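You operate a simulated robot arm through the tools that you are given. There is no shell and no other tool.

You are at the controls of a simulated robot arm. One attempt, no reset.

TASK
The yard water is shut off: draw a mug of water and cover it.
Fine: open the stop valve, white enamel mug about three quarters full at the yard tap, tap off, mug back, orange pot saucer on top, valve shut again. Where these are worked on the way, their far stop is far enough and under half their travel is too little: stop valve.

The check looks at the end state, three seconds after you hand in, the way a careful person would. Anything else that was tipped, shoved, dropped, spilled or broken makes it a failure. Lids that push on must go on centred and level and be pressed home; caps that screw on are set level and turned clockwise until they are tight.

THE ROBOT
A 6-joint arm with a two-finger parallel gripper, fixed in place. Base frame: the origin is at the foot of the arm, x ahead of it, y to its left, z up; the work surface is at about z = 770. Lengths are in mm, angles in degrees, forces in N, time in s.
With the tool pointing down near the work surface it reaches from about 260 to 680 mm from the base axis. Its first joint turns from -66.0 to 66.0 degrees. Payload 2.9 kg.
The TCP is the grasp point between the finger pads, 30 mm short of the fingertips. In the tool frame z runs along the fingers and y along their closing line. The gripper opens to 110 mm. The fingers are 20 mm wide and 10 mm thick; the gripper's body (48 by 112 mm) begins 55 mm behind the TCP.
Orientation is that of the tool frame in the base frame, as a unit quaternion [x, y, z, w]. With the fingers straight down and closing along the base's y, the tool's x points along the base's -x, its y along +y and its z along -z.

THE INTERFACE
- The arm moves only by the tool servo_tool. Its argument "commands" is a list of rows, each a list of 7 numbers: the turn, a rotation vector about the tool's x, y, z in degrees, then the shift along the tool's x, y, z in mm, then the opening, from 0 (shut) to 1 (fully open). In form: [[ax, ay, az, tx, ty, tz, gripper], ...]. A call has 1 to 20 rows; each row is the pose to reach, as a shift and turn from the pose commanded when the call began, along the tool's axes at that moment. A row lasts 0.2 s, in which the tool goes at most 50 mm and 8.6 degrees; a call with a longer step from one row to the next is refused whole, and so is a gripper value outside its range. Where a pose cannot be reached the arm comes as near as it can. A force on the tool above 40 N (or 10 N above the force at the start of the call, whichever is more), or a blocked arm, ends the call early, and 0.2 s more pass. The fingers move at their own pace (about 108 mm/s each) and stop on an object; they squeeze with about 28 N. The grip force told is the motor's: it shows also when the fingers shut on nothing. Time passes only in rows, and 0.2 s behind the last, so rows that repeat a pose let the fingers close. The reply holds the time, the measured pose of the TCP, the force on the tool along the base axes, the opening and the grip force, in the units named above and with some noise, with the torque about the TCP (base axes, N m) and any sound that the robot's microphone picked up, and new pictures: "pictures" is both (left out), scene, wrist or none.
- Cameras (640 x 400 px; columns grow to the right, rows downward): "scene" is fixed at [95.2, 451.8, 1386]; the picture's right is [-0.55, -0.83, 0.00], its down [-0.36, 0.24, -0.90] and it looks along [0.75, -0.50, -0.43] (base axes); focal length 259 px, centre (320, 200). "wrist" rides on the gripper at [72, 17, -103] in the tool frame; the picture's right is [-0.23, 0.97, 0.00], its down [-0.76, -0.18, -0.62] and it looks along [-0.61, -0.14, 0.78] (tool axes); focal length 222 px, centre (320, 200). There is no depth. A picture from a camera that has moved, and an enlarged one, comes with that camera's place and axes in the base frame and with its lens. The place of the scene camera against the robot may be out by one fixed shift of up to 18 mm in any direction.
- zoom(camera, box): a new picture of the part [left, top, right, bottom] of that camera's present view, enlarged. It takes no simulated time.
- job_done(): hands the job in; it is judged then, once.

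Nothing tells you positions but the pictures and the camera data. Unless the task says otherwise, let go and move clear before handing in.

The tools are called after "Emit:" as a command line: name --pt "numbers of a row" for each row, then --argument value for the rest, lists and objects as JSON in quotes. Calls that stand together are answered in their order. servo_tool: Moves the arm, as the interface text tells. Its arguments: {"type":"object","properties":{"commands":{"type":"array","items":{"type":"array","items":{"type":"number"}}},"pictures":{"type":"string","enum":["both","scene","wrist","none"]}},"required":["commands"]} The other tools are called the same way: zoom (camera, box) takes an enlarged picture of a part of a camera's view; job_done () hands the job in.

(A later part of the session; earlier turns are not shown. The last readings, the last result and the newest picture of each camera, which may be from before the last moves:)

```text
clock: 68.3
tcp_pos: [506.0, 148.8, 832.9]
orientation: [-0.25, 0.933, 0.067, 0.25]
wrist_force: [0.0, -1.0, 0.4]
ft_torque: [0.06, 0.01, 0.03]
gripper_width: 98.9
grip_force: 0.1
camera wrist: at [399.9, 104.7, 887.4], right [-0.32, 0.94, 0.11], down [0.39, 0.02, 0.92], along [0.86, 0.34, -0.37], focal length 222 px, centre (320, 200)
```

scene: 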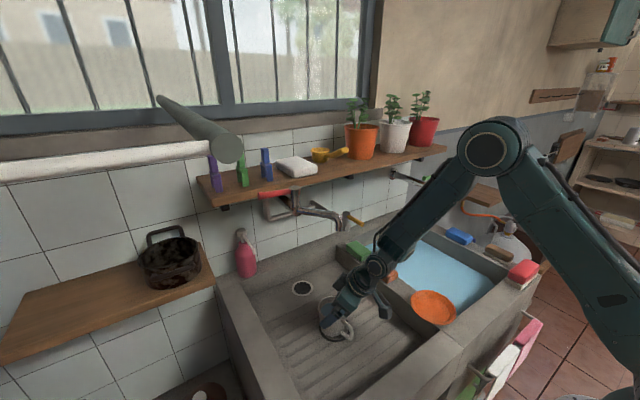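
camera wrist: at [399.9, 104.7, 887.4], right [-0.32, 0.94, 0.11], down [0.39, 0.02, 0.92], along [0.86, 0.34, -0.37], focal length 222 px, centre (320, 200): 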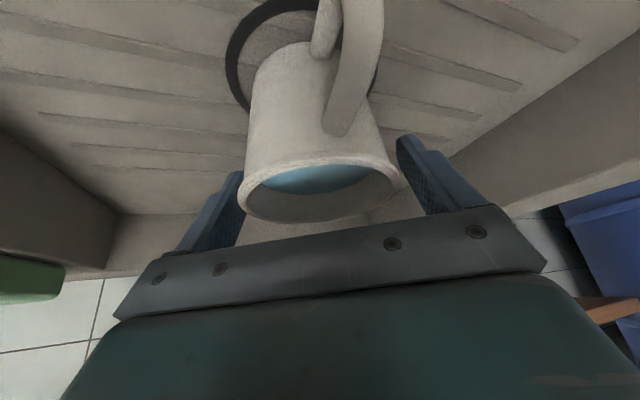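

Contact-free and centred. Closing in small steps so the mug isn't jolted.

Emit:
servo_tool --pt "0 0 0 0 0 0 0.84" --pt "0 0 0 0 0 0 0.79" --pt "0 0 0 0 0 0 0.75" --pt "0 0 0 0 0 0 0.72" --pt "0 0 0 0 0 0 0.69" --pt "0 0 0 0 0 0 0.6" --pt "0 0 0 0 0 0 0.5" --pt "0 0 0 0 0 0 0.5" --pictures "both"

Emit:
zoom --camera "scene" --box '[276, 260, 404, 340]'

```text
clock: 70.1
tcp_pos: [506.6, 148.0, 833.4]
orientation: [-0.25, 0.933, 0.067, 0.251]
wrist_force: [0.1, -1.0, 0.8]
ft_torque: [-0.1, 0.06, 0.03]
gripper_width: 71.5
grip_force: 28.3
camera wrist: at [399.9, 104.5, 887.5], right [-0.32, 0.94, 0.11], down [0.39, 0.02, 0.92], along [0.86, 0.34, -0.37], focal length 222 px, centre (320, 200)
```

scene: 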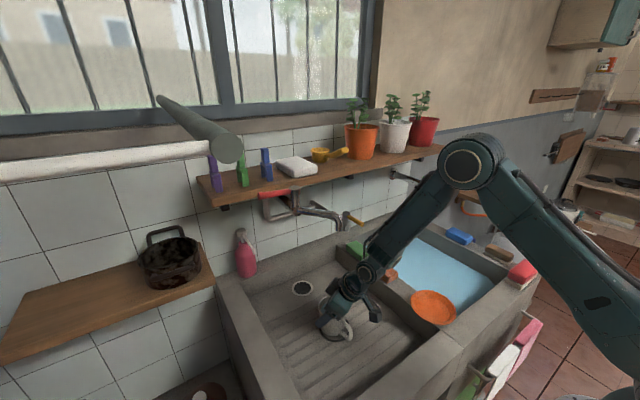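
wrist: 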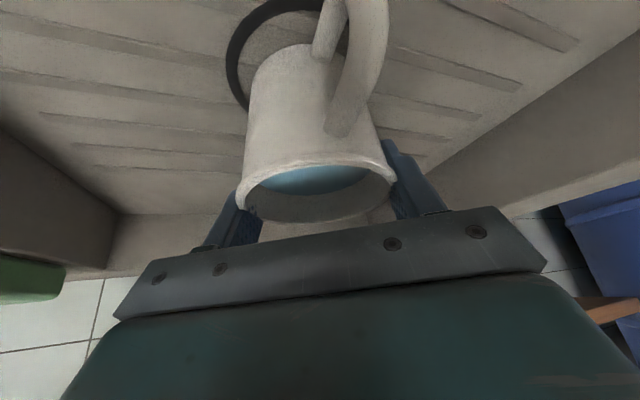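

```text
5.00 times, centred on (340, 300) of scene
camera zoom: at [95.2, 451.8, 1386.0], right [-0.55, -0.83, 0.0], down [-0.36, 0.24, -0.9], along [0.75, -0.5, -0.43], focal length 1294 px, centre (220, -300)
```

zoom: 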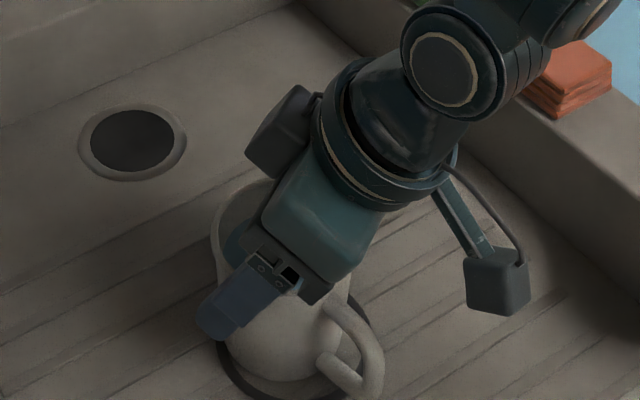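

Gripped at 71.5 mm with full force. Lifting a little, slowly, and checking tilt from both cameras.

Emit:
servo_tool --pt "0 0 0 -1 0 -1.7 0.5" --pt "0 0 0 -3 0 -5.2 0.5" --pt "0 0 0 -5 0 -8.7 0.5" --pt "0 0 0 -7.5 0 -13 0.5" --pt "0 0 0 -7.5 0 -13 0.5" --pictures "both"

Emit:
zoom --camera "scene" --box '[276, 260, 404, 340]'

Emit:
zoom --camera "wrist" --box '[200, 60, 456, 220]'

```text
clock: 71.3
tcp_pos: [506.8, 148.7, 848.9]
orientation: [-0.25, 0.933, 0.066, 0.25]
wrist_force: [0.9, -0.4, -3.0]
ft_torque: [0.01, -0.03, 0.03]
gripper_width: 70.8
grip_force: 27.5
camera wrist: at [399.6, 104.1, 902.7], right [-0.32, 0.94, 0.11], down [0.39, 0.02, 0.92], along [0.86, 0.34, -0.37], focal length 222 px, centre (320, 200)
```

scene: 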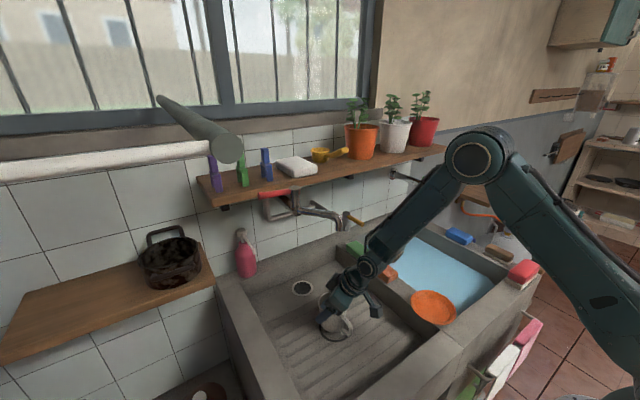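
wrist: 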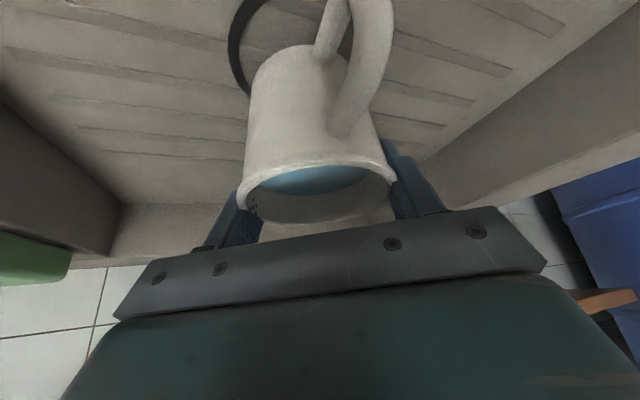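

```text
5.00 times, centred on (340, 300) of scene
camera zoom: at [95.2, 451.8, 1386.0], right [-0.55, -0.83, 0.0], down [-0.36, 0.24, -0.9], along [0.75, -0.5, -0.43], focal length 1294 px, centre (220, -300)
```

zoom: 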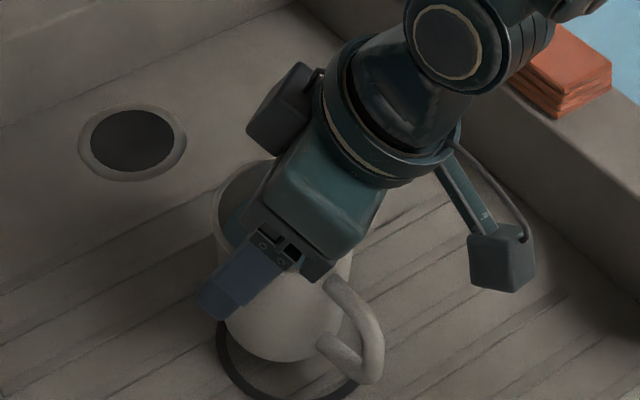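

```text
2.50 times, centred on (328, 140) of wrist
camera zoom: at [399.6, 104.1, 902.7], right [-0.32, 0.94, 0.11], down [0.39, 0.02, 0.92], along [0.86, 0.34, -0.37], focal length 555 px, centre (300, 350)
```

zoom: 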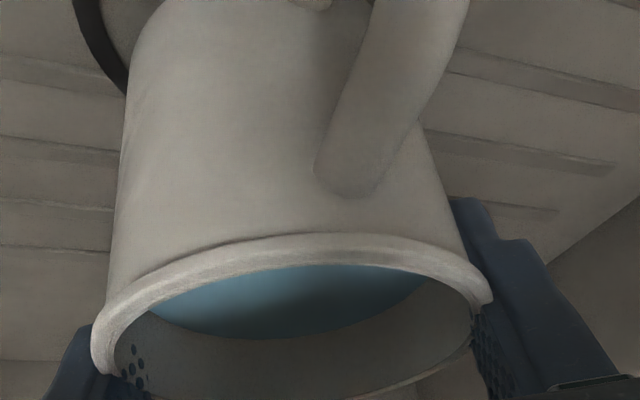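

The mug hangs upright with the water level inside. Lifting and carrying slowly back toward its original place.

Emit:
servo_tool --pt "0 0 0 -3 0 -5 0.5" --pt "0 0 0 -9 0 -15 0.5" --pt "0 0 0 -16 0 -28 0.5" --pt "0 0 0 -20 0 -35 0.5" --pt "0 0 0 -16.8 -1 -37.3 0.5" --pt "0 0 0 -8.1 -3.4 -42.3 0.5" --pt "0 0 0 5.1 -7.2 -49.9 0.5" --pt "0 0 0 21 -11.8 -59.1 0.5" --pt "0 0 0 36.9 -16.3 -68.2 0.5" --pt "0 0 0 52.8 -20.8 -77.4 0.5" --pt "0 0 0 68.7 -25.4 -86.6 0.5" --pt "0 0 0 84.5 -29.9 -95.7 0.5" --pt "0 0 0 97.7 -33.7 -103.3 0.5" --pt "0 0 0 107.5 -36.5 -109 0.5" --pt "0 0 0 112.3 -37.9 -111.4 0.5" --pt "0 0 0 112.3 -37.9 -111.4 0.5" --pictures "both"

Emit:
zoom --camera "scene" --box '[320, 250, 480, 350]'

Emit:
zoom --camera "wrist" --box '[160, 40, 480, 240]'

```text
clock: 74.7
tcp_pos: [392.5, 37.2, 889.0]
orientation: [-0.252, 0.932, 0.067, 0.25]
wrist_force: [-0.5, 0.1, -3.0]
ft_torque: [0.01, -0.04, -0.02]
gripper_width: 70.6
grip_force: 27.9
camera wrist: at [286.3, -5.5, 942.9], right [-0.32, 0.94, 0.11], down [0.39, 0.02, 0.92], along [0.86, 0.34, -0.37], focal length 222 px, centre (320, 200)
```

scene: 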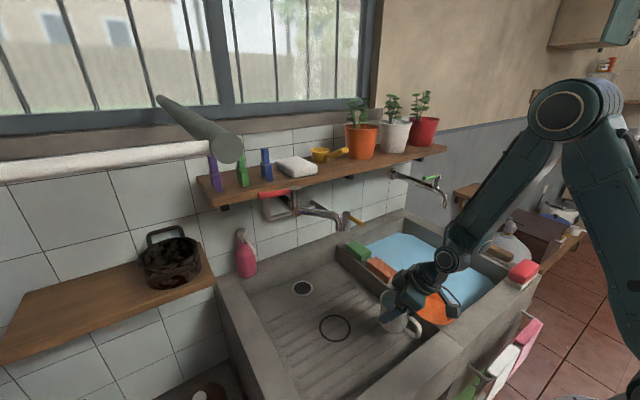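
wrist: 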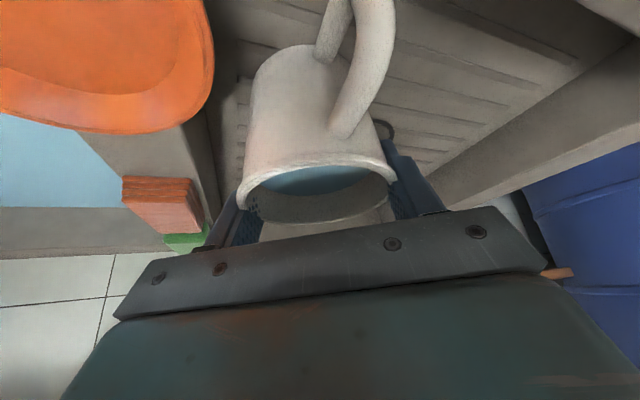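

```text
4.00 times, centred on (400, 300) of scene
camera zoom: at [95.2, 451.8, 1386.0], right [-0.55, -0.83, 0.0], down [-0.36, 0.24, -0.9], along [0.75, -0.5, -0.43], focal length 1036 px, centre (0, -200)
```

zoom: 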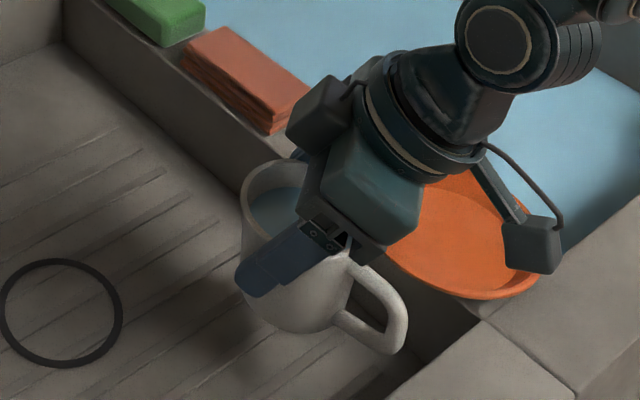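

```text
2.00 times, centred on (320, 140) of wrist
camera zoom: at [286.3, -5.5, 942.9], right [-0.32, 0.94, 0.11], down [0.39, 0.02, 0.92], along [0.86, 0.34, -0.37], focal length 444 px, centre (320, 320)
```

zoom: 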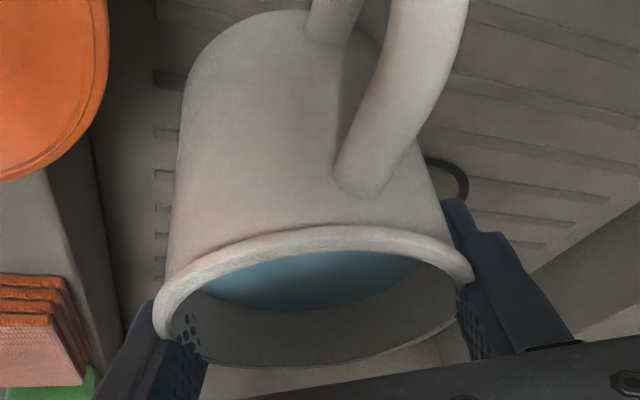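

Emit:
servo_tool --pt "0 0 0 2 1.5 6 0.5" --pt "0 0 0 7 1.5 15 0.5" --pt "0 0 0 13 1.5 26 0.5" --pt "0 0 0 19 1.5 36 0.5" --pt "0 0 0 23 1.5 43.5 0.5" --pt "0 0 0 24.3 1.5 45.8 0.5" --pt "0 0 0 24.3 1.5 45.8 0.5" --pictures "none"

```text
clock: 76.3
tcp_pos: [394.0, 41.3, 838.9]
orientation: [-0.251, 0.933, 0.066, 0.25]
wrist_force: [0.5, -1.0, -1.7]
ft_torque: [0.04, -0.06, 0.0]
gripper_width: 70.3
grip_force: 28.1
```

Emit:
servo_tool --pt "0 0 0 1 0 1.7 0.5" --pt "0 0 0 2 0 3.4 0.5" --pt "0 0 0 2 0 3.4 0.5" --pictures "none"

```text
clock: 77.1
tcp_pos: [393.2, 39.8, 834.0]
orientation: [-0.251, 0.933, 0.067, 0.25]
wrist_force: [1.0, -0.4, -2.6]
ft_torque: [0.03, -0.07, 0.01]
gripper_width: 70.6
grip_force: 28.0
```

Emit:
servo_tool --pt "0 0 0 0.5 0 0.9 0.5" --pt "0 0 0 1 0 1.7 0.5" --pt "0 0 0 1 0 1.7 0.5" --pictures "wrist"

```text
clock: 77.9
tcp_pos: [393.9, 40.8, 833.7]
orientation: [-0.251, 0.933, 0.067, 0.251]
wrist_force: [-2.2, -1.8, 18.3]
ft_torque: [0.03, 0.05, 0.23]
gripper_width: 70.1
grip_force: 27.8
camera wrist: at [288.0, -2.9, 886.5], right [-0.32, 0.94, 0.11], down [0.39, 0.02, 0.92], along [0.87, 0.34, -0.37], focal length 222 px, centre (320, 200)
```

wrist: 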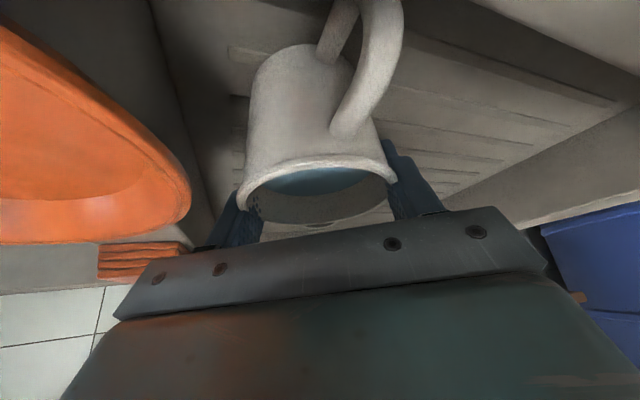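

Base has touched down (18 N). Easing off and opening gently.

Emit:
servo_tool --pt "0 0 0 -0.5 0 -0.9 0.5" --pt "0 0 0 -0.5 0 -0.9 0.64" --pt "0 0 0 -0.5 0 -0.9 0.66" --pt "0 0 0 -0.5 0 -0.9 0.69" --pt "0 0 0 -0.5 0 -0.9 0.73" --pt "0 0 0 -0.5 0 -0.9 0.8" --pt "0 0 0 -0.5 0 -0.9 0.88" --pt "0 0 0 -0.5 0 -0.9 0.88" --pictures "both"

Emit:
zoom --camera "scene" --box '[320, 250, 480, 350]'

```text
clock: 79.7
tcp_pos: [394.5, 41.0, 834.1]
orientation: [-0.251, 0.933, 0.066, 0.25]
wrist_force: [0.4, -0.1, -0.2]
ft_torque: [-0.06, 0.0, -0.03]
gripper_width: 96.7
grip_force: 0.0
camera wrist: at [287.5, -3.0, 887.4], right [-0.32, 0.94, 0.11], down [0.39, 0.02, 0.92], along [0.86, 0.34, -0.37], focal length 222 px, centre (320, 200)
```

scene: 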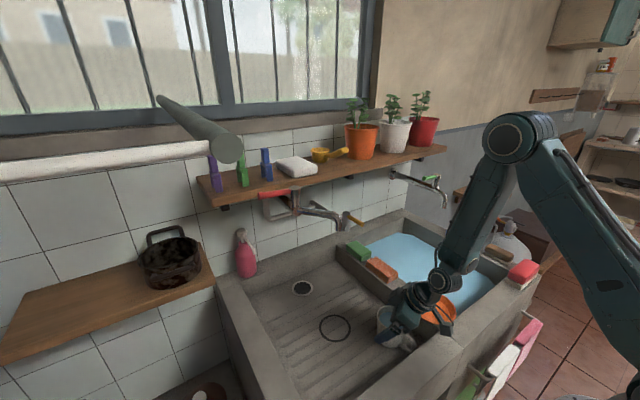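
wrist: 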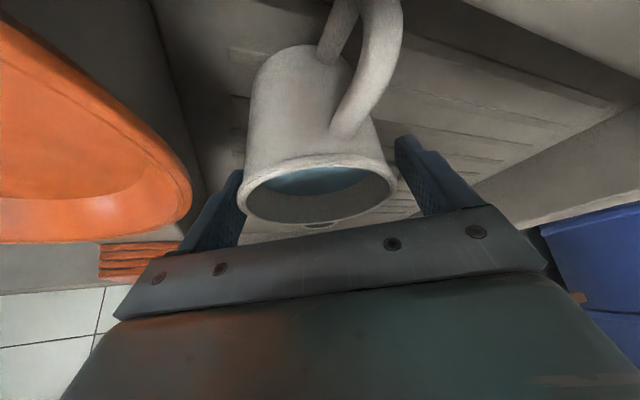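

```text
4.00 times, centred on (400, 300) of scene
camera zoom: at [95.2, 451.8, 1386.0], right [-0.55, -0.83, 0.0], down [-0.36, 0.24, -0.9], along [0.75, -0.5, -0.43], focal length 1036 px, centre (0, -200)
```

zoom: 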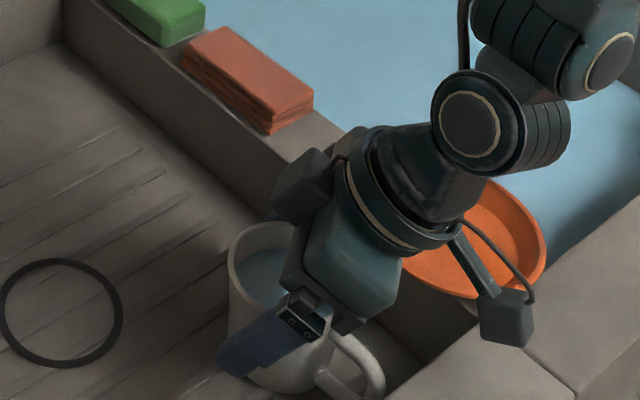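

Released and upright. Raising straight up and clear.

Emit:
servo_tool --pt "0 0 0 -5 0 -8.7 0.88" --pt "0 0 0 -15 0 -26 0.88" --pt "0 0 0 -30 0 -52 0.88" --pt "0 0 0 -50 0 -86.6 0.88" --pt "0 0 0 -70 0 -121 0.88" --pt "0 0 0 -70 0 -121 0.88" --pictures "both"

Emit:
zoom --camera "scene" --box '[320, 250, 480, 350]'

```text
clock: 81.1
tcp_pos: [395.7, 43.1, 973.9]
orientation: [-0.25, 0.933, 0.066, 0.251]
wrist_force: [0.5, -0.4, -0.1]
ft_torque: [-0.01, 0.02, -0.04]
gripper_width: 96.6
grip_force: 0.1
camera wrist: at [288.5, -0.9, 1027.6], right [-0.32, 0.94, 0.11], down [0.39, 0.02, 0.92], along [0.86, 0.34, -0.37], focal length 222 px, centre (320, 200)
```

scene: 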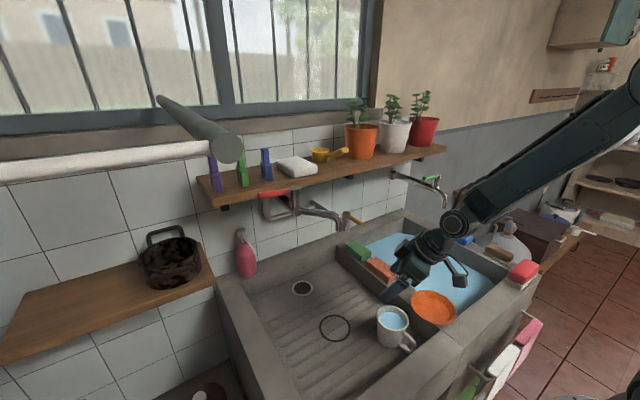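
wrist: 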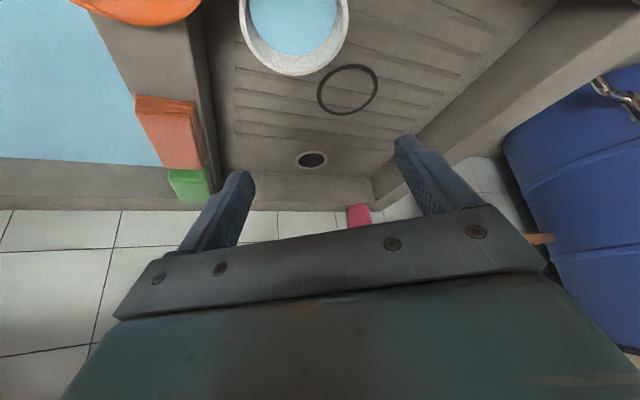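

```text
4.00 times, centred on (400, 300) of scene
camera zoom: at [95.2, 451.8, 1386.0], right [-0.55, -0.83, 0.0], down [-0.36, 0.24, -0.9], along [0.75, -0.5, -0.43], focal length 1036 px, centre (0, -200)
```

zoom: 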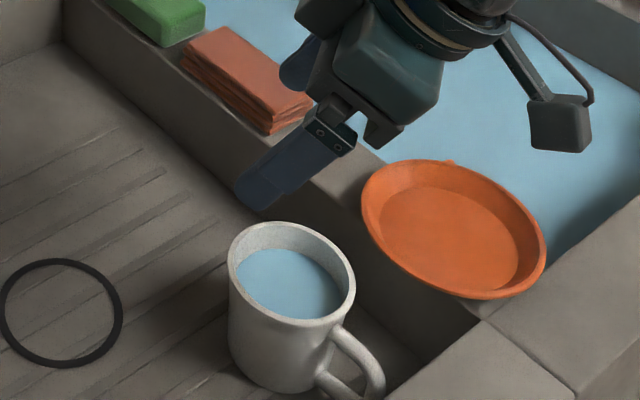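

The mug is back in its place, full and upright. Now I'll study the saucer from above to find its shape and support before picking it up.

Emit:
servo_tool --pt "1.3 4.9 4.9 6 -11 -20 0.6" --pt "2.6 9.8 9.8 12 -22 -40 0.6" --pt "3.9 14.65 14.65 18 -33 -60 0.5" --pt "5.2 19.5 19.5 24 -44 -80 0.4" --pt "6.5 24.4 24.4 30 -55 -100 0.4" --pt "7.85 29.3 29.3 35.9 -66.3 -120 0.4" --pt "7.85 29.3 29.3 35.9 -66.3 -120 0.4" --pictures "both"

Emit:
zoom --camera "wrist" --box '[160, 0, 480, 200]'

Emit:
zoom --camera "scene" --box '[370, 260, 498, 340]'

```text
clock: 82.7
tcp_pos: [348.4, -62.2, 1058.9]
orientation: [0.0, 1.0, -0.001, -0.001]
wrist_force: [0.1, 0.8, -0.2]
ft_torque: [0.03, 0.02, -0.02]
gripper_width: 44.1
grip_force: 0.1
camera wrist: at [276.9, -46.3, 1163.8], right [0.23, 0.97, 0.0], down [0.76, -0.18, 0.62], along [0.61, -0.14, -0.78], focal length 222 px, centre (320, 200)
```

scene: 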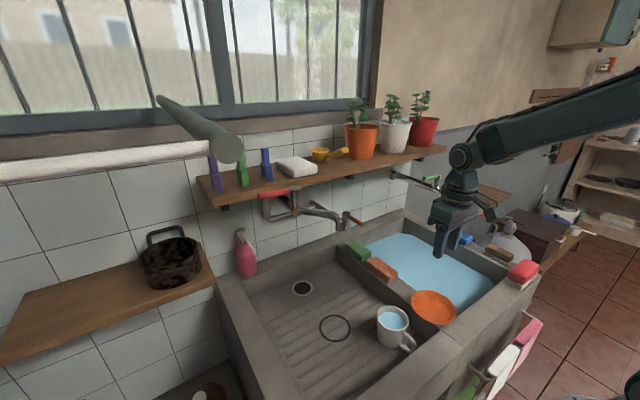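
wrist: 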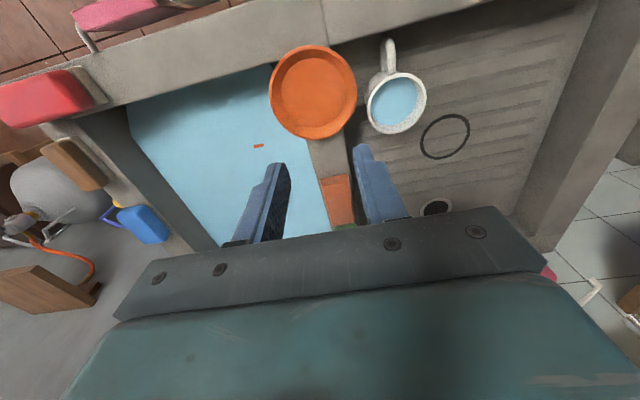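

```text
2.00 times, centred on (320, 100) of wrist
camera zoom: at [276.9, -46.3, 1163.8], right [0.23, 0.97, 0.0], down [0.76, -0.18, 0.62], along [0.61, -0.14, -0.78], focal length 444 px, centre (320, 400)
```

zoom: 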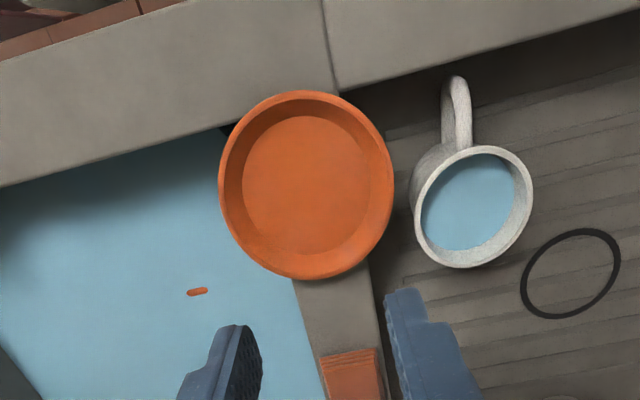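

```text
5.00 times, centred on (434, 300) of scene
camera zoom: at [95.2, 451.8, 1386.0], right [-0.55, -0.83, 0.0], down [-0.36, 0.24, -0.9], along [0.75, -0.5, -0.43], focal length 1294 px, centre (-250, -300)
```

zoom: 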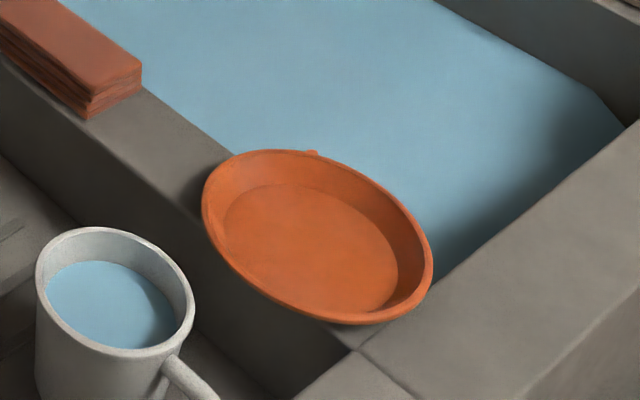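

Emit:
zoom --camera "wrist" --box '[256, 35, 376, 110]'

Emit:
zoom --camera "scene" --box '[402, 280, 466, 320]'

```text
5.33 times, centred on (316, 72) of wrist
camera zoom: at [276.9, -46.3, 1163.8], right [0.23, 0.97, 0.0], down [0.76, -0.18, 0.62], along [0.61, -0.14, -0.78], focal length 1185 px, centre (341, 880)
```

zoom: 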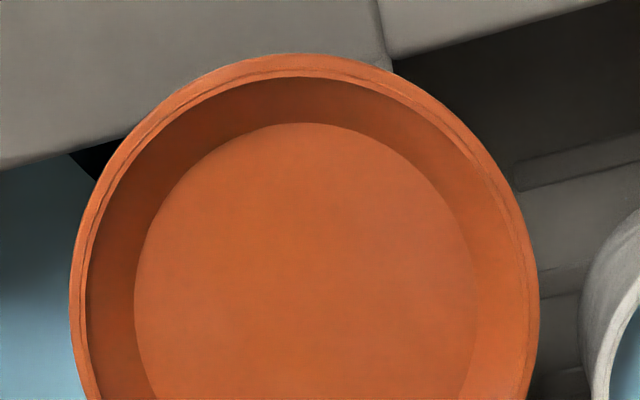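

```text
10.00 times, centred on (434, 300) of scene
camera zoom: at [95.2, 451.8, 1386.0], right [-0.55, -0.83, 0.0], down [-0.36, 0.24, -0.9], along [0.75, -0.5, -0.43], focal length 2589 px, centre (-820, -800)
```

zoom: 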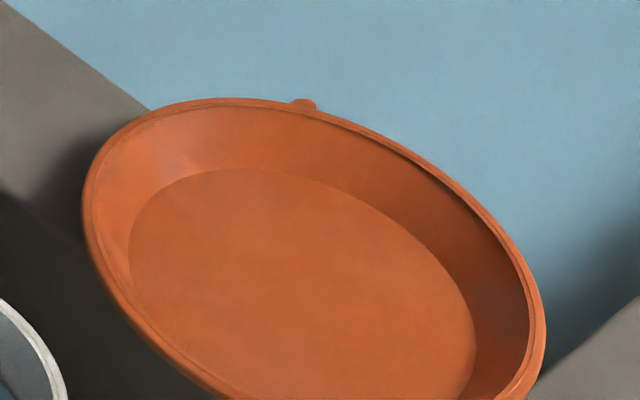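

The saucer is a shallow dish: centre about (352, -72), rim radius ~57 at z≈855, sitting on the divider and overhanging the basin on its -y side. I'll pinch its wall there with the hand tilted 45° along the wall slope; moving to the pre-grasp view.

Emit:
servo_tool --pt "-6.5 0 0 -1 -30 10 0.3" --pt "-13 0 0 -2 -65 25 0.3" --pt "-19.5 0 0 -3 -100 45 0.3" --pt "-26 0 0 -3.6 -117.8 75 0.3" --pt "-32.5 0 0 -3.6 -117.8 105 0.3" --pt "-39 0 0 -3.6 -117.8 130 0.3" --pt "-45 0 0 -3.6 -117.8 150 0.3" --pt "-45 0 0 -3.6 -117.8 150 0.3" --pictures "both"

Emit:
zoom --camera "wrist" --box '[240, 0, 496, 160]'

Emit:
zoom --camera "scene" --box '[370, 240, 530, 340]'

```text
clock: 84.5
tcp_pos: [351.4, -182.4, 909.1]
orientation: [0.0, 0.924, 0.383, 0.0]
wrist_force: [-0.6, 0.4, 0.0]
ft_torque: [0.01, -0.02, 0.0]
gripper_width: 32.8
grip_force: 0.0
camera wrist: at [280.7, -242.5, 995.1], right [0.23, 0.69, 0.69], down [0.76, -0.57, 0.32], along [0.61, 0.45, -0.65], focal length 222 px, centre (320, 200)
```

scene: 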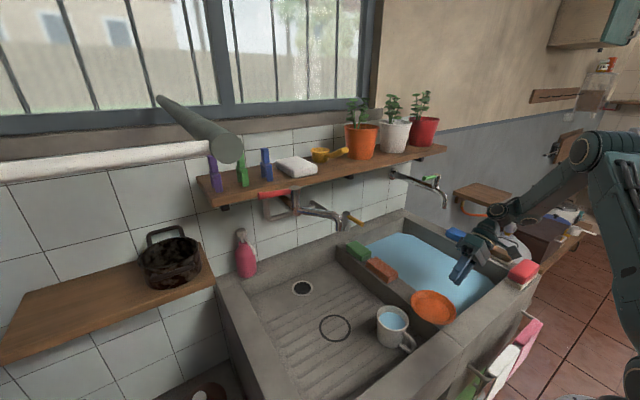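
wrist: 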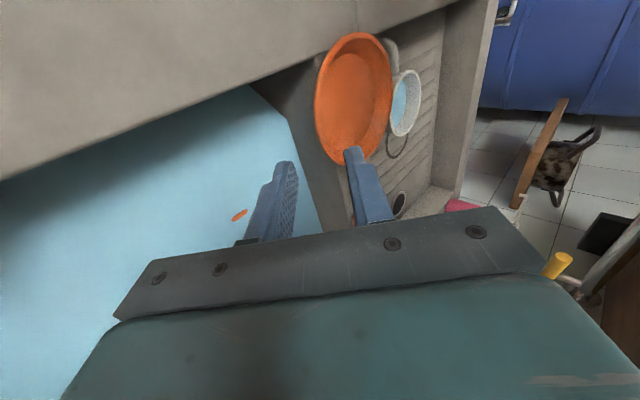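

```text
2.50 times, centred on (368, 80) of wrist
camera zoom: at [280.7, -242.5, 995.1], right [0.23, 0.69, 0.69], down [0.76, -0.57, 0.32], along [0.61, 0.45, -0.65], focal length 555 px, centre (200, 500)
```

zoom: 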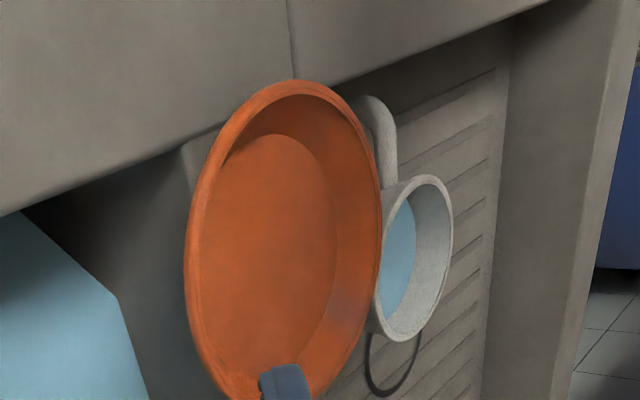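

```text
4.00 times, centred on (450, 290) of scene
camera zoom: at [95.2, 451.8, 1386.0], right [-0.55, -0.83, 0.0], down [-0.36, 0.24, -0.9], along [0.75, -0.5, -0.43], focal length 1036 px, centre (-200, -160)
```

zoom: 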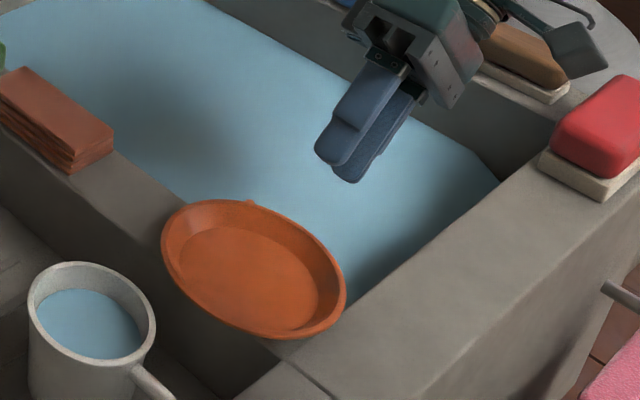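

The oblique view gives rim z≈857, floor z≈845, wall slope ≈38°. Adjusting the tilt to 40°, aligning with the wall and advancing partway.

Emit:
servo_tool --pt "2.5 0 0 -0.3 3.1 4.4 0.3" --pt "5 0 0 -0.6 6.2 8.8 0.3" --pt "5 0 0 -0.6 6.2 8.8 0.3" --pictures "none"

Emit:
servo_tool --pt "0 0 0 0 0 10 0.3" --pt "0 0 0 0 0 20 0.3" --pt "0 0 0 0 0 30 0.3" --pt "0 0 0 0 0 30 0.3" --pictures "both"

Emit:
zoom --camera "wrist" --box '[220, 50, 444, 190]'

Emit:
zoom --camera "scene" --box '[386, 250, 514, 330]'

```text
clock: 85.3
tcp_pos: [352.7, -170.6, 907.7]
orientation: [-0.001, 0.94, 0.341, 0.0]
wrist_force: [0.1, 0.3, -0.1]
ft_torque: [0.01, -0.02, 0.02]
gripper_width: 32.9
grip_force: 0.1
```

```text
clock: 86.3
tcp_pos: [351.7, -151.5, 885.0]
orientation: [0.0, 0.94, 0.341, 0.001]
wrist_force: [-0.2, -0.1, 0.0]
ft_torque: [0.02, 0.01, -0.05]
gripper_width: 32.8
grip_force: 0.1
camera wrist: at [281.3, -204.6, 974.5], right [0.23, 0.75, 0.63], down [0.76, -0.54, 0.36], along [0.61, 0.39, -0.69], focal length 222 px, centre (320, 200)
```

scene: 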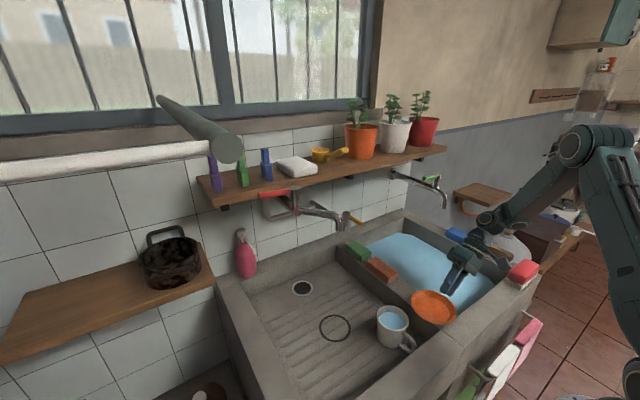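
wrist: 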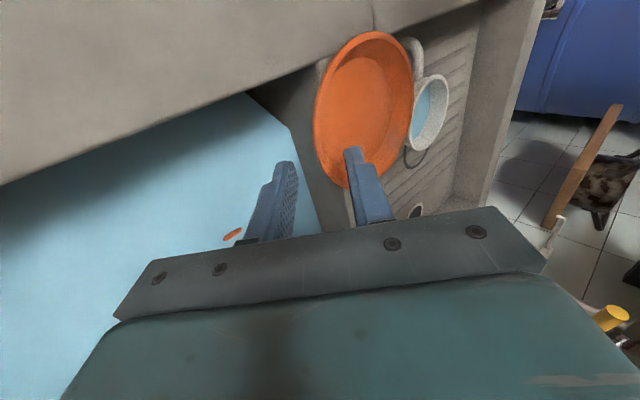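

```text
2.86 times, centred on (332, 120) of wrist
camera zoom: at [281.3, -204.6, 974.5], right [0.23, 0.75, 0.63], down [0.76, -0.54, 0.36], along [0.61, 0.39, -0.69], focal length 635 px, centre (286, 429)
```

zoom: 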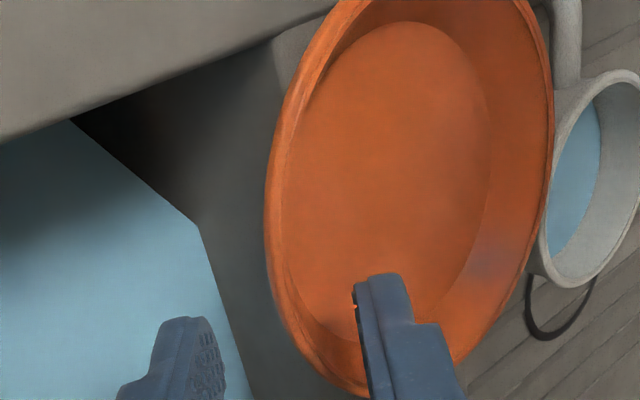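

```text
5.00 times, centred on (450, 290) of scene
camera zoom: at [95.2, 451.8, 1386.0], right [-0.55, -0.83, 0.0], down [-0.36, 0.24, -0.9], along [0.75, -0.5, -0.43], focal length 1294 px, centre (-330, -250)
```

zoom: 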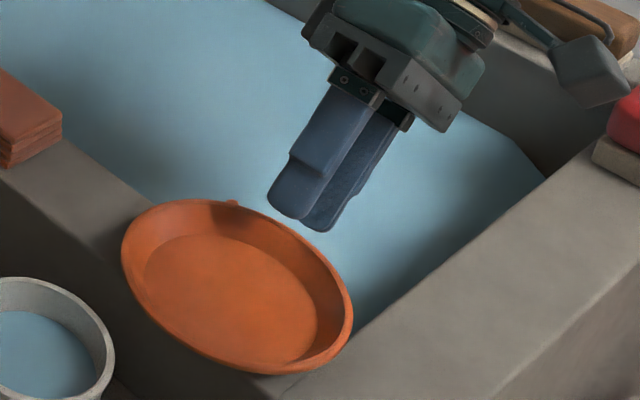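

The inner finger is over the dish, the outer one outside over the basin. Advancing the last ~18 mm gently.

Emit:
servo_tool --pt "0 0 0 0 0 6 0.3" --pt "0 0 0 0 0 12 0.3" --pt "0 0 0 0 0 17 0.3" --pt "0 0 0 0 0 17 0.3" --pictures "both"

Emit:
zoom --camera "wrist" --box '[220, 70, 444, 210]'

Emit:
zoom --camera "scene" --box '[402, 260, 498, 320]'

```text
clock: 87.3
tcp_pos: [352.6, -139.2, 869.6]
orientation: [-0.001, 0.94, 0.341, 0.001]
wrist_force: [0.4, 0.4, -0.2]
ft_torque: [-0.07, 0.0, -0.01]
gripper_width: 33.0
grip_force: 0.0
camera wrist: at [281.8, -194.0, 961.6], right [0.23, 0.75, 0.63], down [0.76, -0.54, 0.36], along [0.61, 0.39, -0.69], focal length 222 px, centre (320, 200)
```

scene: 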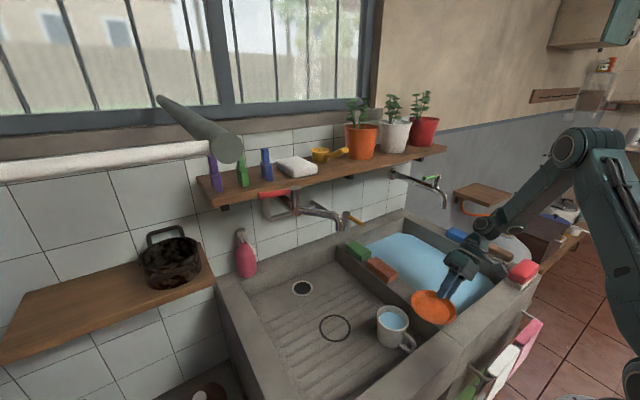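
wrist: 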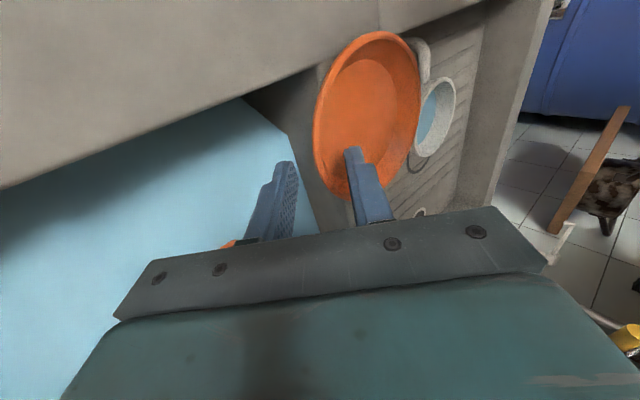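

```text
2.86 times, centred on (332, 140) of wrist
camera zoom: at [281.8, -194.0, 961.6], right [0.23, 0.75, 0.63], down [0.76, -0.54, 0.36], along [0.61, 0.39, -0.69], focal length 635 px, centre (286, 371)
```

zoom: 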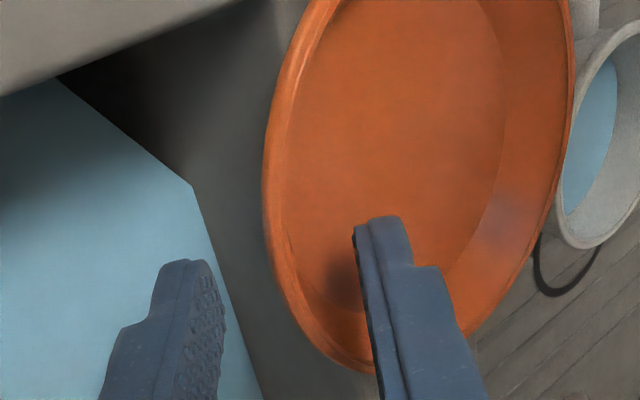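

```text
6.67 times, centred on (450, 290) of scene
camera zoom: at [95.2, 451.8, 1386.0], right [-0.55, -0.83, 0.0], down [-0.36, 0.24, -0.9], along [0.75, -0.5, -0.43], focal length 1726 px, centre (-547, -400)
```

zoom: 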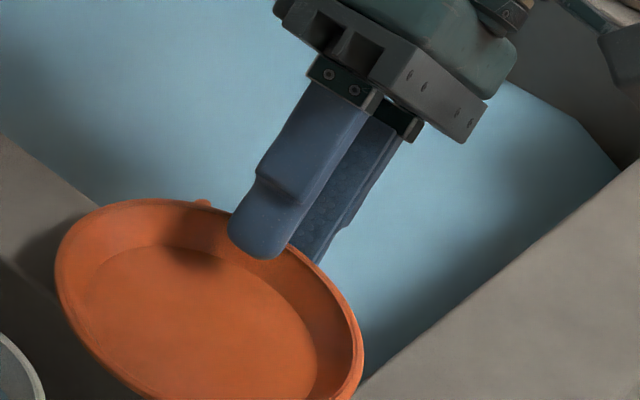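

The wall is now between the fingers. Closing slowly.

Emit:
servo_tool --pt "0 0 0 0 0 0 0.24" --pt "0 0 0 0 0 0 0.19" --pt "0 0 0 0 0 0 0.15" --pt "0 0 0 0 0 0 0.11" --pt "0 0 0 0 0 0 0.07" --pt "0 0 0 0 0 0 0.03" --pt "0 0 0 0 0 0 0" --pt "0 0 0 0 0 0 0" --pictures "both"

Emit:
zoom --camera "wrist" --box '[220, 70, 444, 210]'

Emit:
zoom --camera "scene" --box '[402, 260, 498, 320]'

```text
clock: 89.1
tcp_pos: [353.5, -140.5, 871.1]
orientation: [-0.001, 0.94, 0.342, 0.001]
wrist_force: [-1.6, 0.5, 7.0]
ft_torque: [0.27, -0.18, 0.05]
gripper_width: 4.5
grip_force: 28.3
camera wrist: at [281.8, -194.1, 961.9], right [0.23, 0.75, 0.63], down [0.76, -0.54, 0.36], along [0.61, 0.39, -0.69], focal length 222 px, centre (320, 200)
```

scene: 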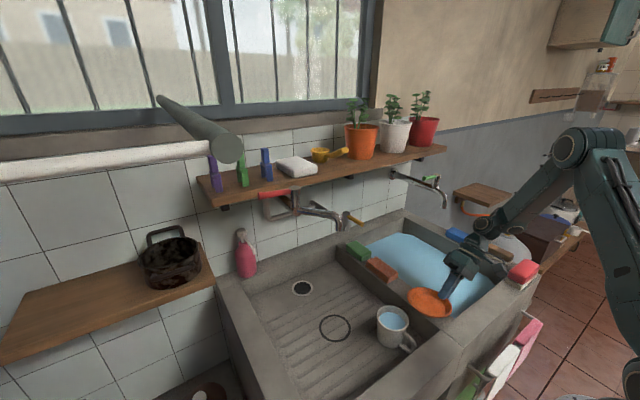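
wrist: 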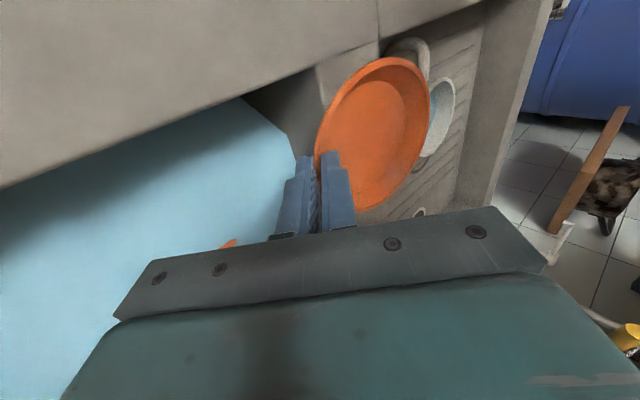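

```text
2.86 times, centred on (332, 140) of wrist
camera zoom: at [281.8, -194.1, 961.9], right [0.23, 0.75, 0.63], down [0.76, -0.54, 0.36], along [0.61, 0.39, -0.69], focal length 635 px, centre (286, 371)
```

zoom: 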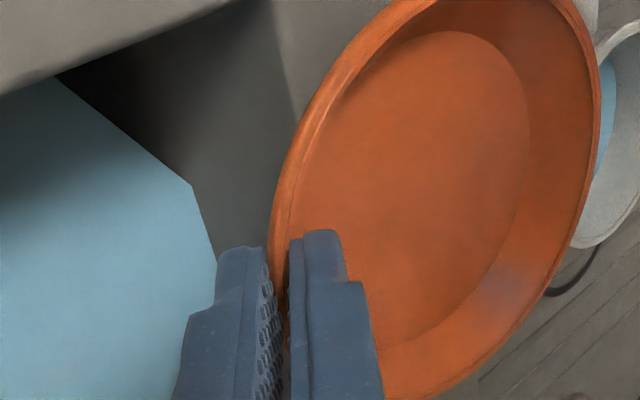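

```text
6.67 times, centred on (450, 290) of scene
camera zoom: at [95.1, 451.9, 1386.0], right [-0.55, -0.83, 0.0], down [-0.36, 0.24, -0.9], along [0.75, -0.5, -0.43], focal length 1726 px, centre (-547, -400)
```

zoom: 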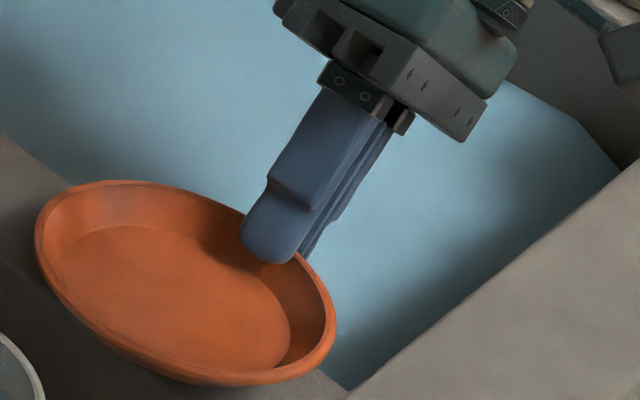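

The wall is pinched (4.5 mm); the saucer shifted a bit as it was taken. Lifting slowly to see how it hangs.

Emit:
servo_tool --pt "0 0 0 0 3.2 -3.8 0" --pt "0 0 0 0 9.6 -11.5 0" --pt "0 0 0 0 19.3 -23 0" --pt "0 0 0 0 29 -34.5 0" --pt "0 0 0 0 38.6 -46 0" --pt "0 0 0 0 38.6 -46 0" --pictures "both"

Emit:
zoom --camera "wrist" --box '[220, 50, 476, 210]'

Emit:
zoom --camera "scene" --box '[386, 230, 514, 310]'

```text
clock: 90.5
tcp_pos: [352.5, -140.3, 931.9]
orientation: [0.0, 0.94, 0.341, -0.001]
wrist_force: [-0.2, 0.2, -1.1]
ft_torque: [-0.04, -0.02, 0.01]
gripper_width: 4.2
grip_force: 27.8
camera wrist: at [281.2, -194.6, 1021.8], right [0.23, 0.75, 0.63], down [0.76, -0.54, 0.36], along [0.61, 0.39, -0.69], focal length 222 px, centre (320, 200)
```

scene: 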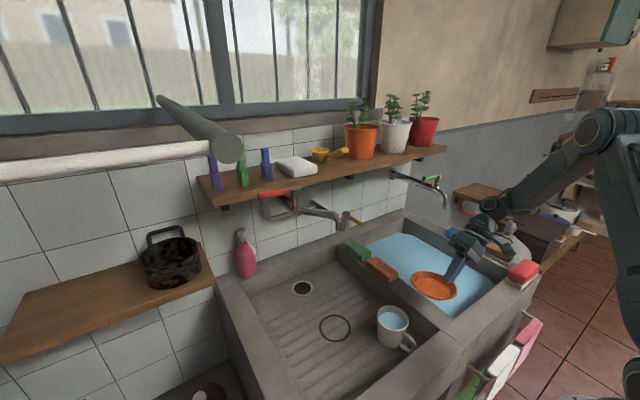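
wrist: 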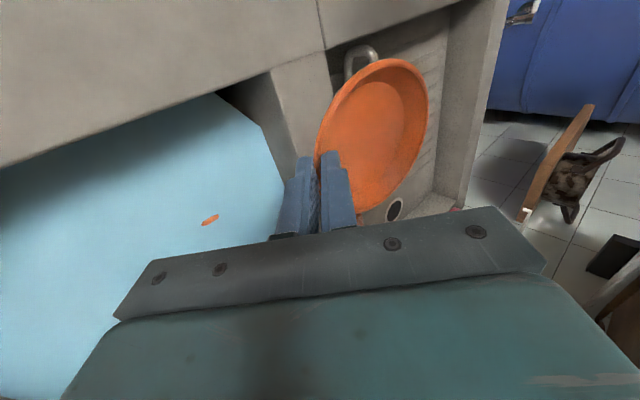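

```text
2.50 times, centred on (348, 130) of wrist
camera zoom: at [281.2, -194.6, 1021.8], right [0.23, 0.75, 0.63], down [0.76, -0.54, 0.36], along [0.61, 0.39, -0.69], focal length 555 px, centre (250, 375)
```

zoom: 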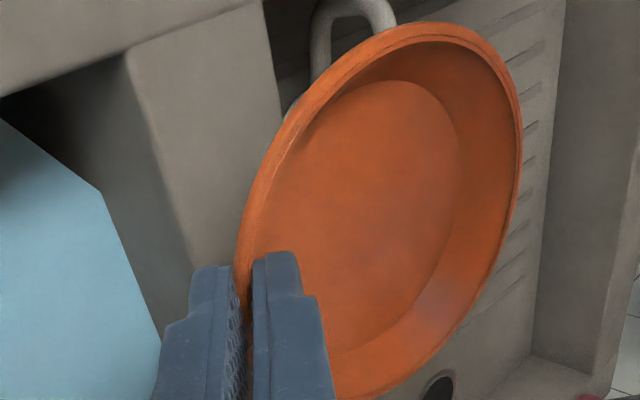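

```text
5.00 times, centred on (450, 270) of scene
camera zoom: at [95.2, 451.8, 1386.0], right [-0.55, -0.83, 0.0], down [-0.36, 0.24, -0.9], along [0.75, -0.5, -0.43], focal length 1294 px, centre (-330, -150)
```

zoom: 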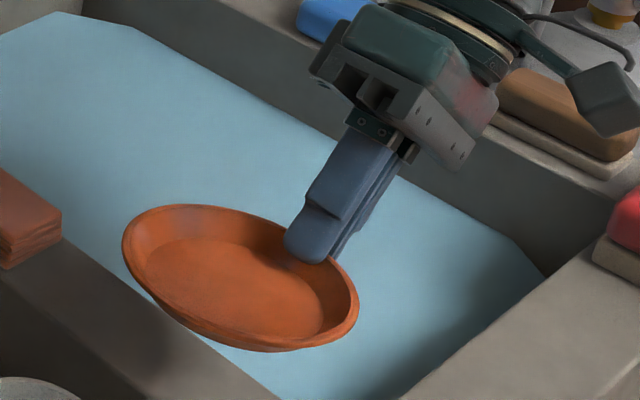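

The saucer is held firmly but tipped about 7–8° (its +y/-x side high). I'll counter-rotate the hand while carrying it over the mug at about 50 mm clearance, then check centring.

Emit:
servo_tool --pt "0.5 -0.25 -0.2 -1.5 6.9 6.3 0" --pt "1.9 -0.95 -0.8 -5 22.5 20.7 0" --pt "3.3 -1.6 -1.4 -8.7 39.5 36.2 0" --pt "4.7 -2.3 -1.95 -12.3 56.4 51.7 0" --pt "6.1 -3 -2.5 -16 73 67 0" --pt "7 -3.45 -2.9 -18.2 82.9 76.1 0" --pt "7 -3.45 -2.9 -18.2 82.9 76.1 0" --pictures "both"

Emit:
zoom --camera "wrist" --box '[220, 30, 476, 190]'

Emit:
zoom --camera "scene" --box '[336, 240, 464, 320]'

```text
clock: 92.1
tcp_pos: [370.8, -28.4, 927.4]
orientation: [-0.014, 0.958, 0.283, 0.038]
wrist_force: [-0.4, 0.3, -0.2]
ft_torque: [-0.05, -0.05, 0.02]
gripper_width: 4.1
grip_force: 28.0
camera wrist: at [292.1, -71.3, 1017.4], right [0.18, 0.82, 0.55], down [0.73, -0.48, 0.49], along [0.66, 0.31, -0.68], focal length 222 px, centre (320, 200)
```

scene: 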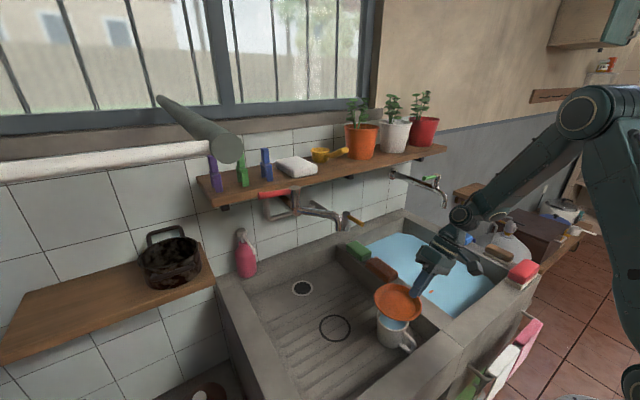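
wrist: 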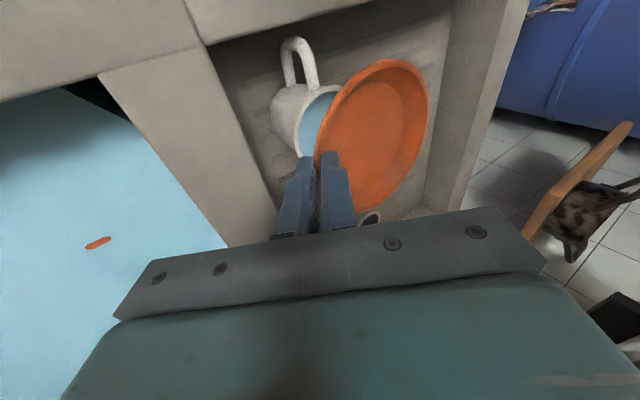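

```text
2.50 times, centred on (348, 110) of wrist
camera zoom: at [292.1, -71.3, 1017.4], right [0.18, 0.82, 0.55], down [0.73, -0.48, 0.49], along [0.66, 0.31, -0.68], focal length 555 px, centre (250, 425)
```

zoom: 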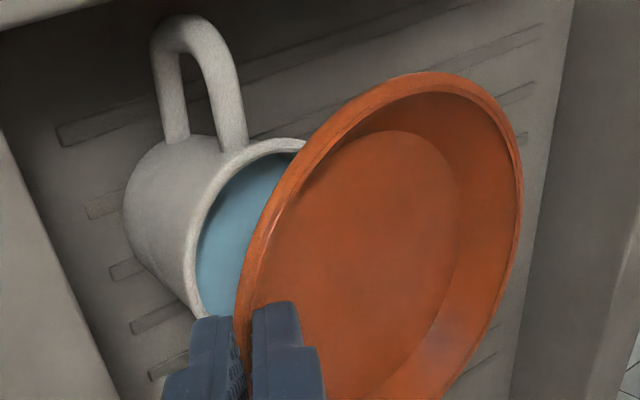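

```text
5.00 times, centred on (400, 280) of scene
camera zoom: at [95.2, 451.8, 1386.0], right [-0.55, -0.83, 0.0], down [-0.36, 0.24, -0.9], along [0.75, -0.5, -0.43], focal length 1294 px, centre (-80, -200)
```

zoom: 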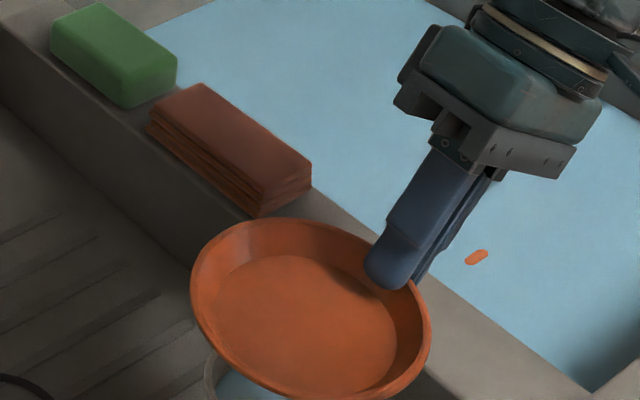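

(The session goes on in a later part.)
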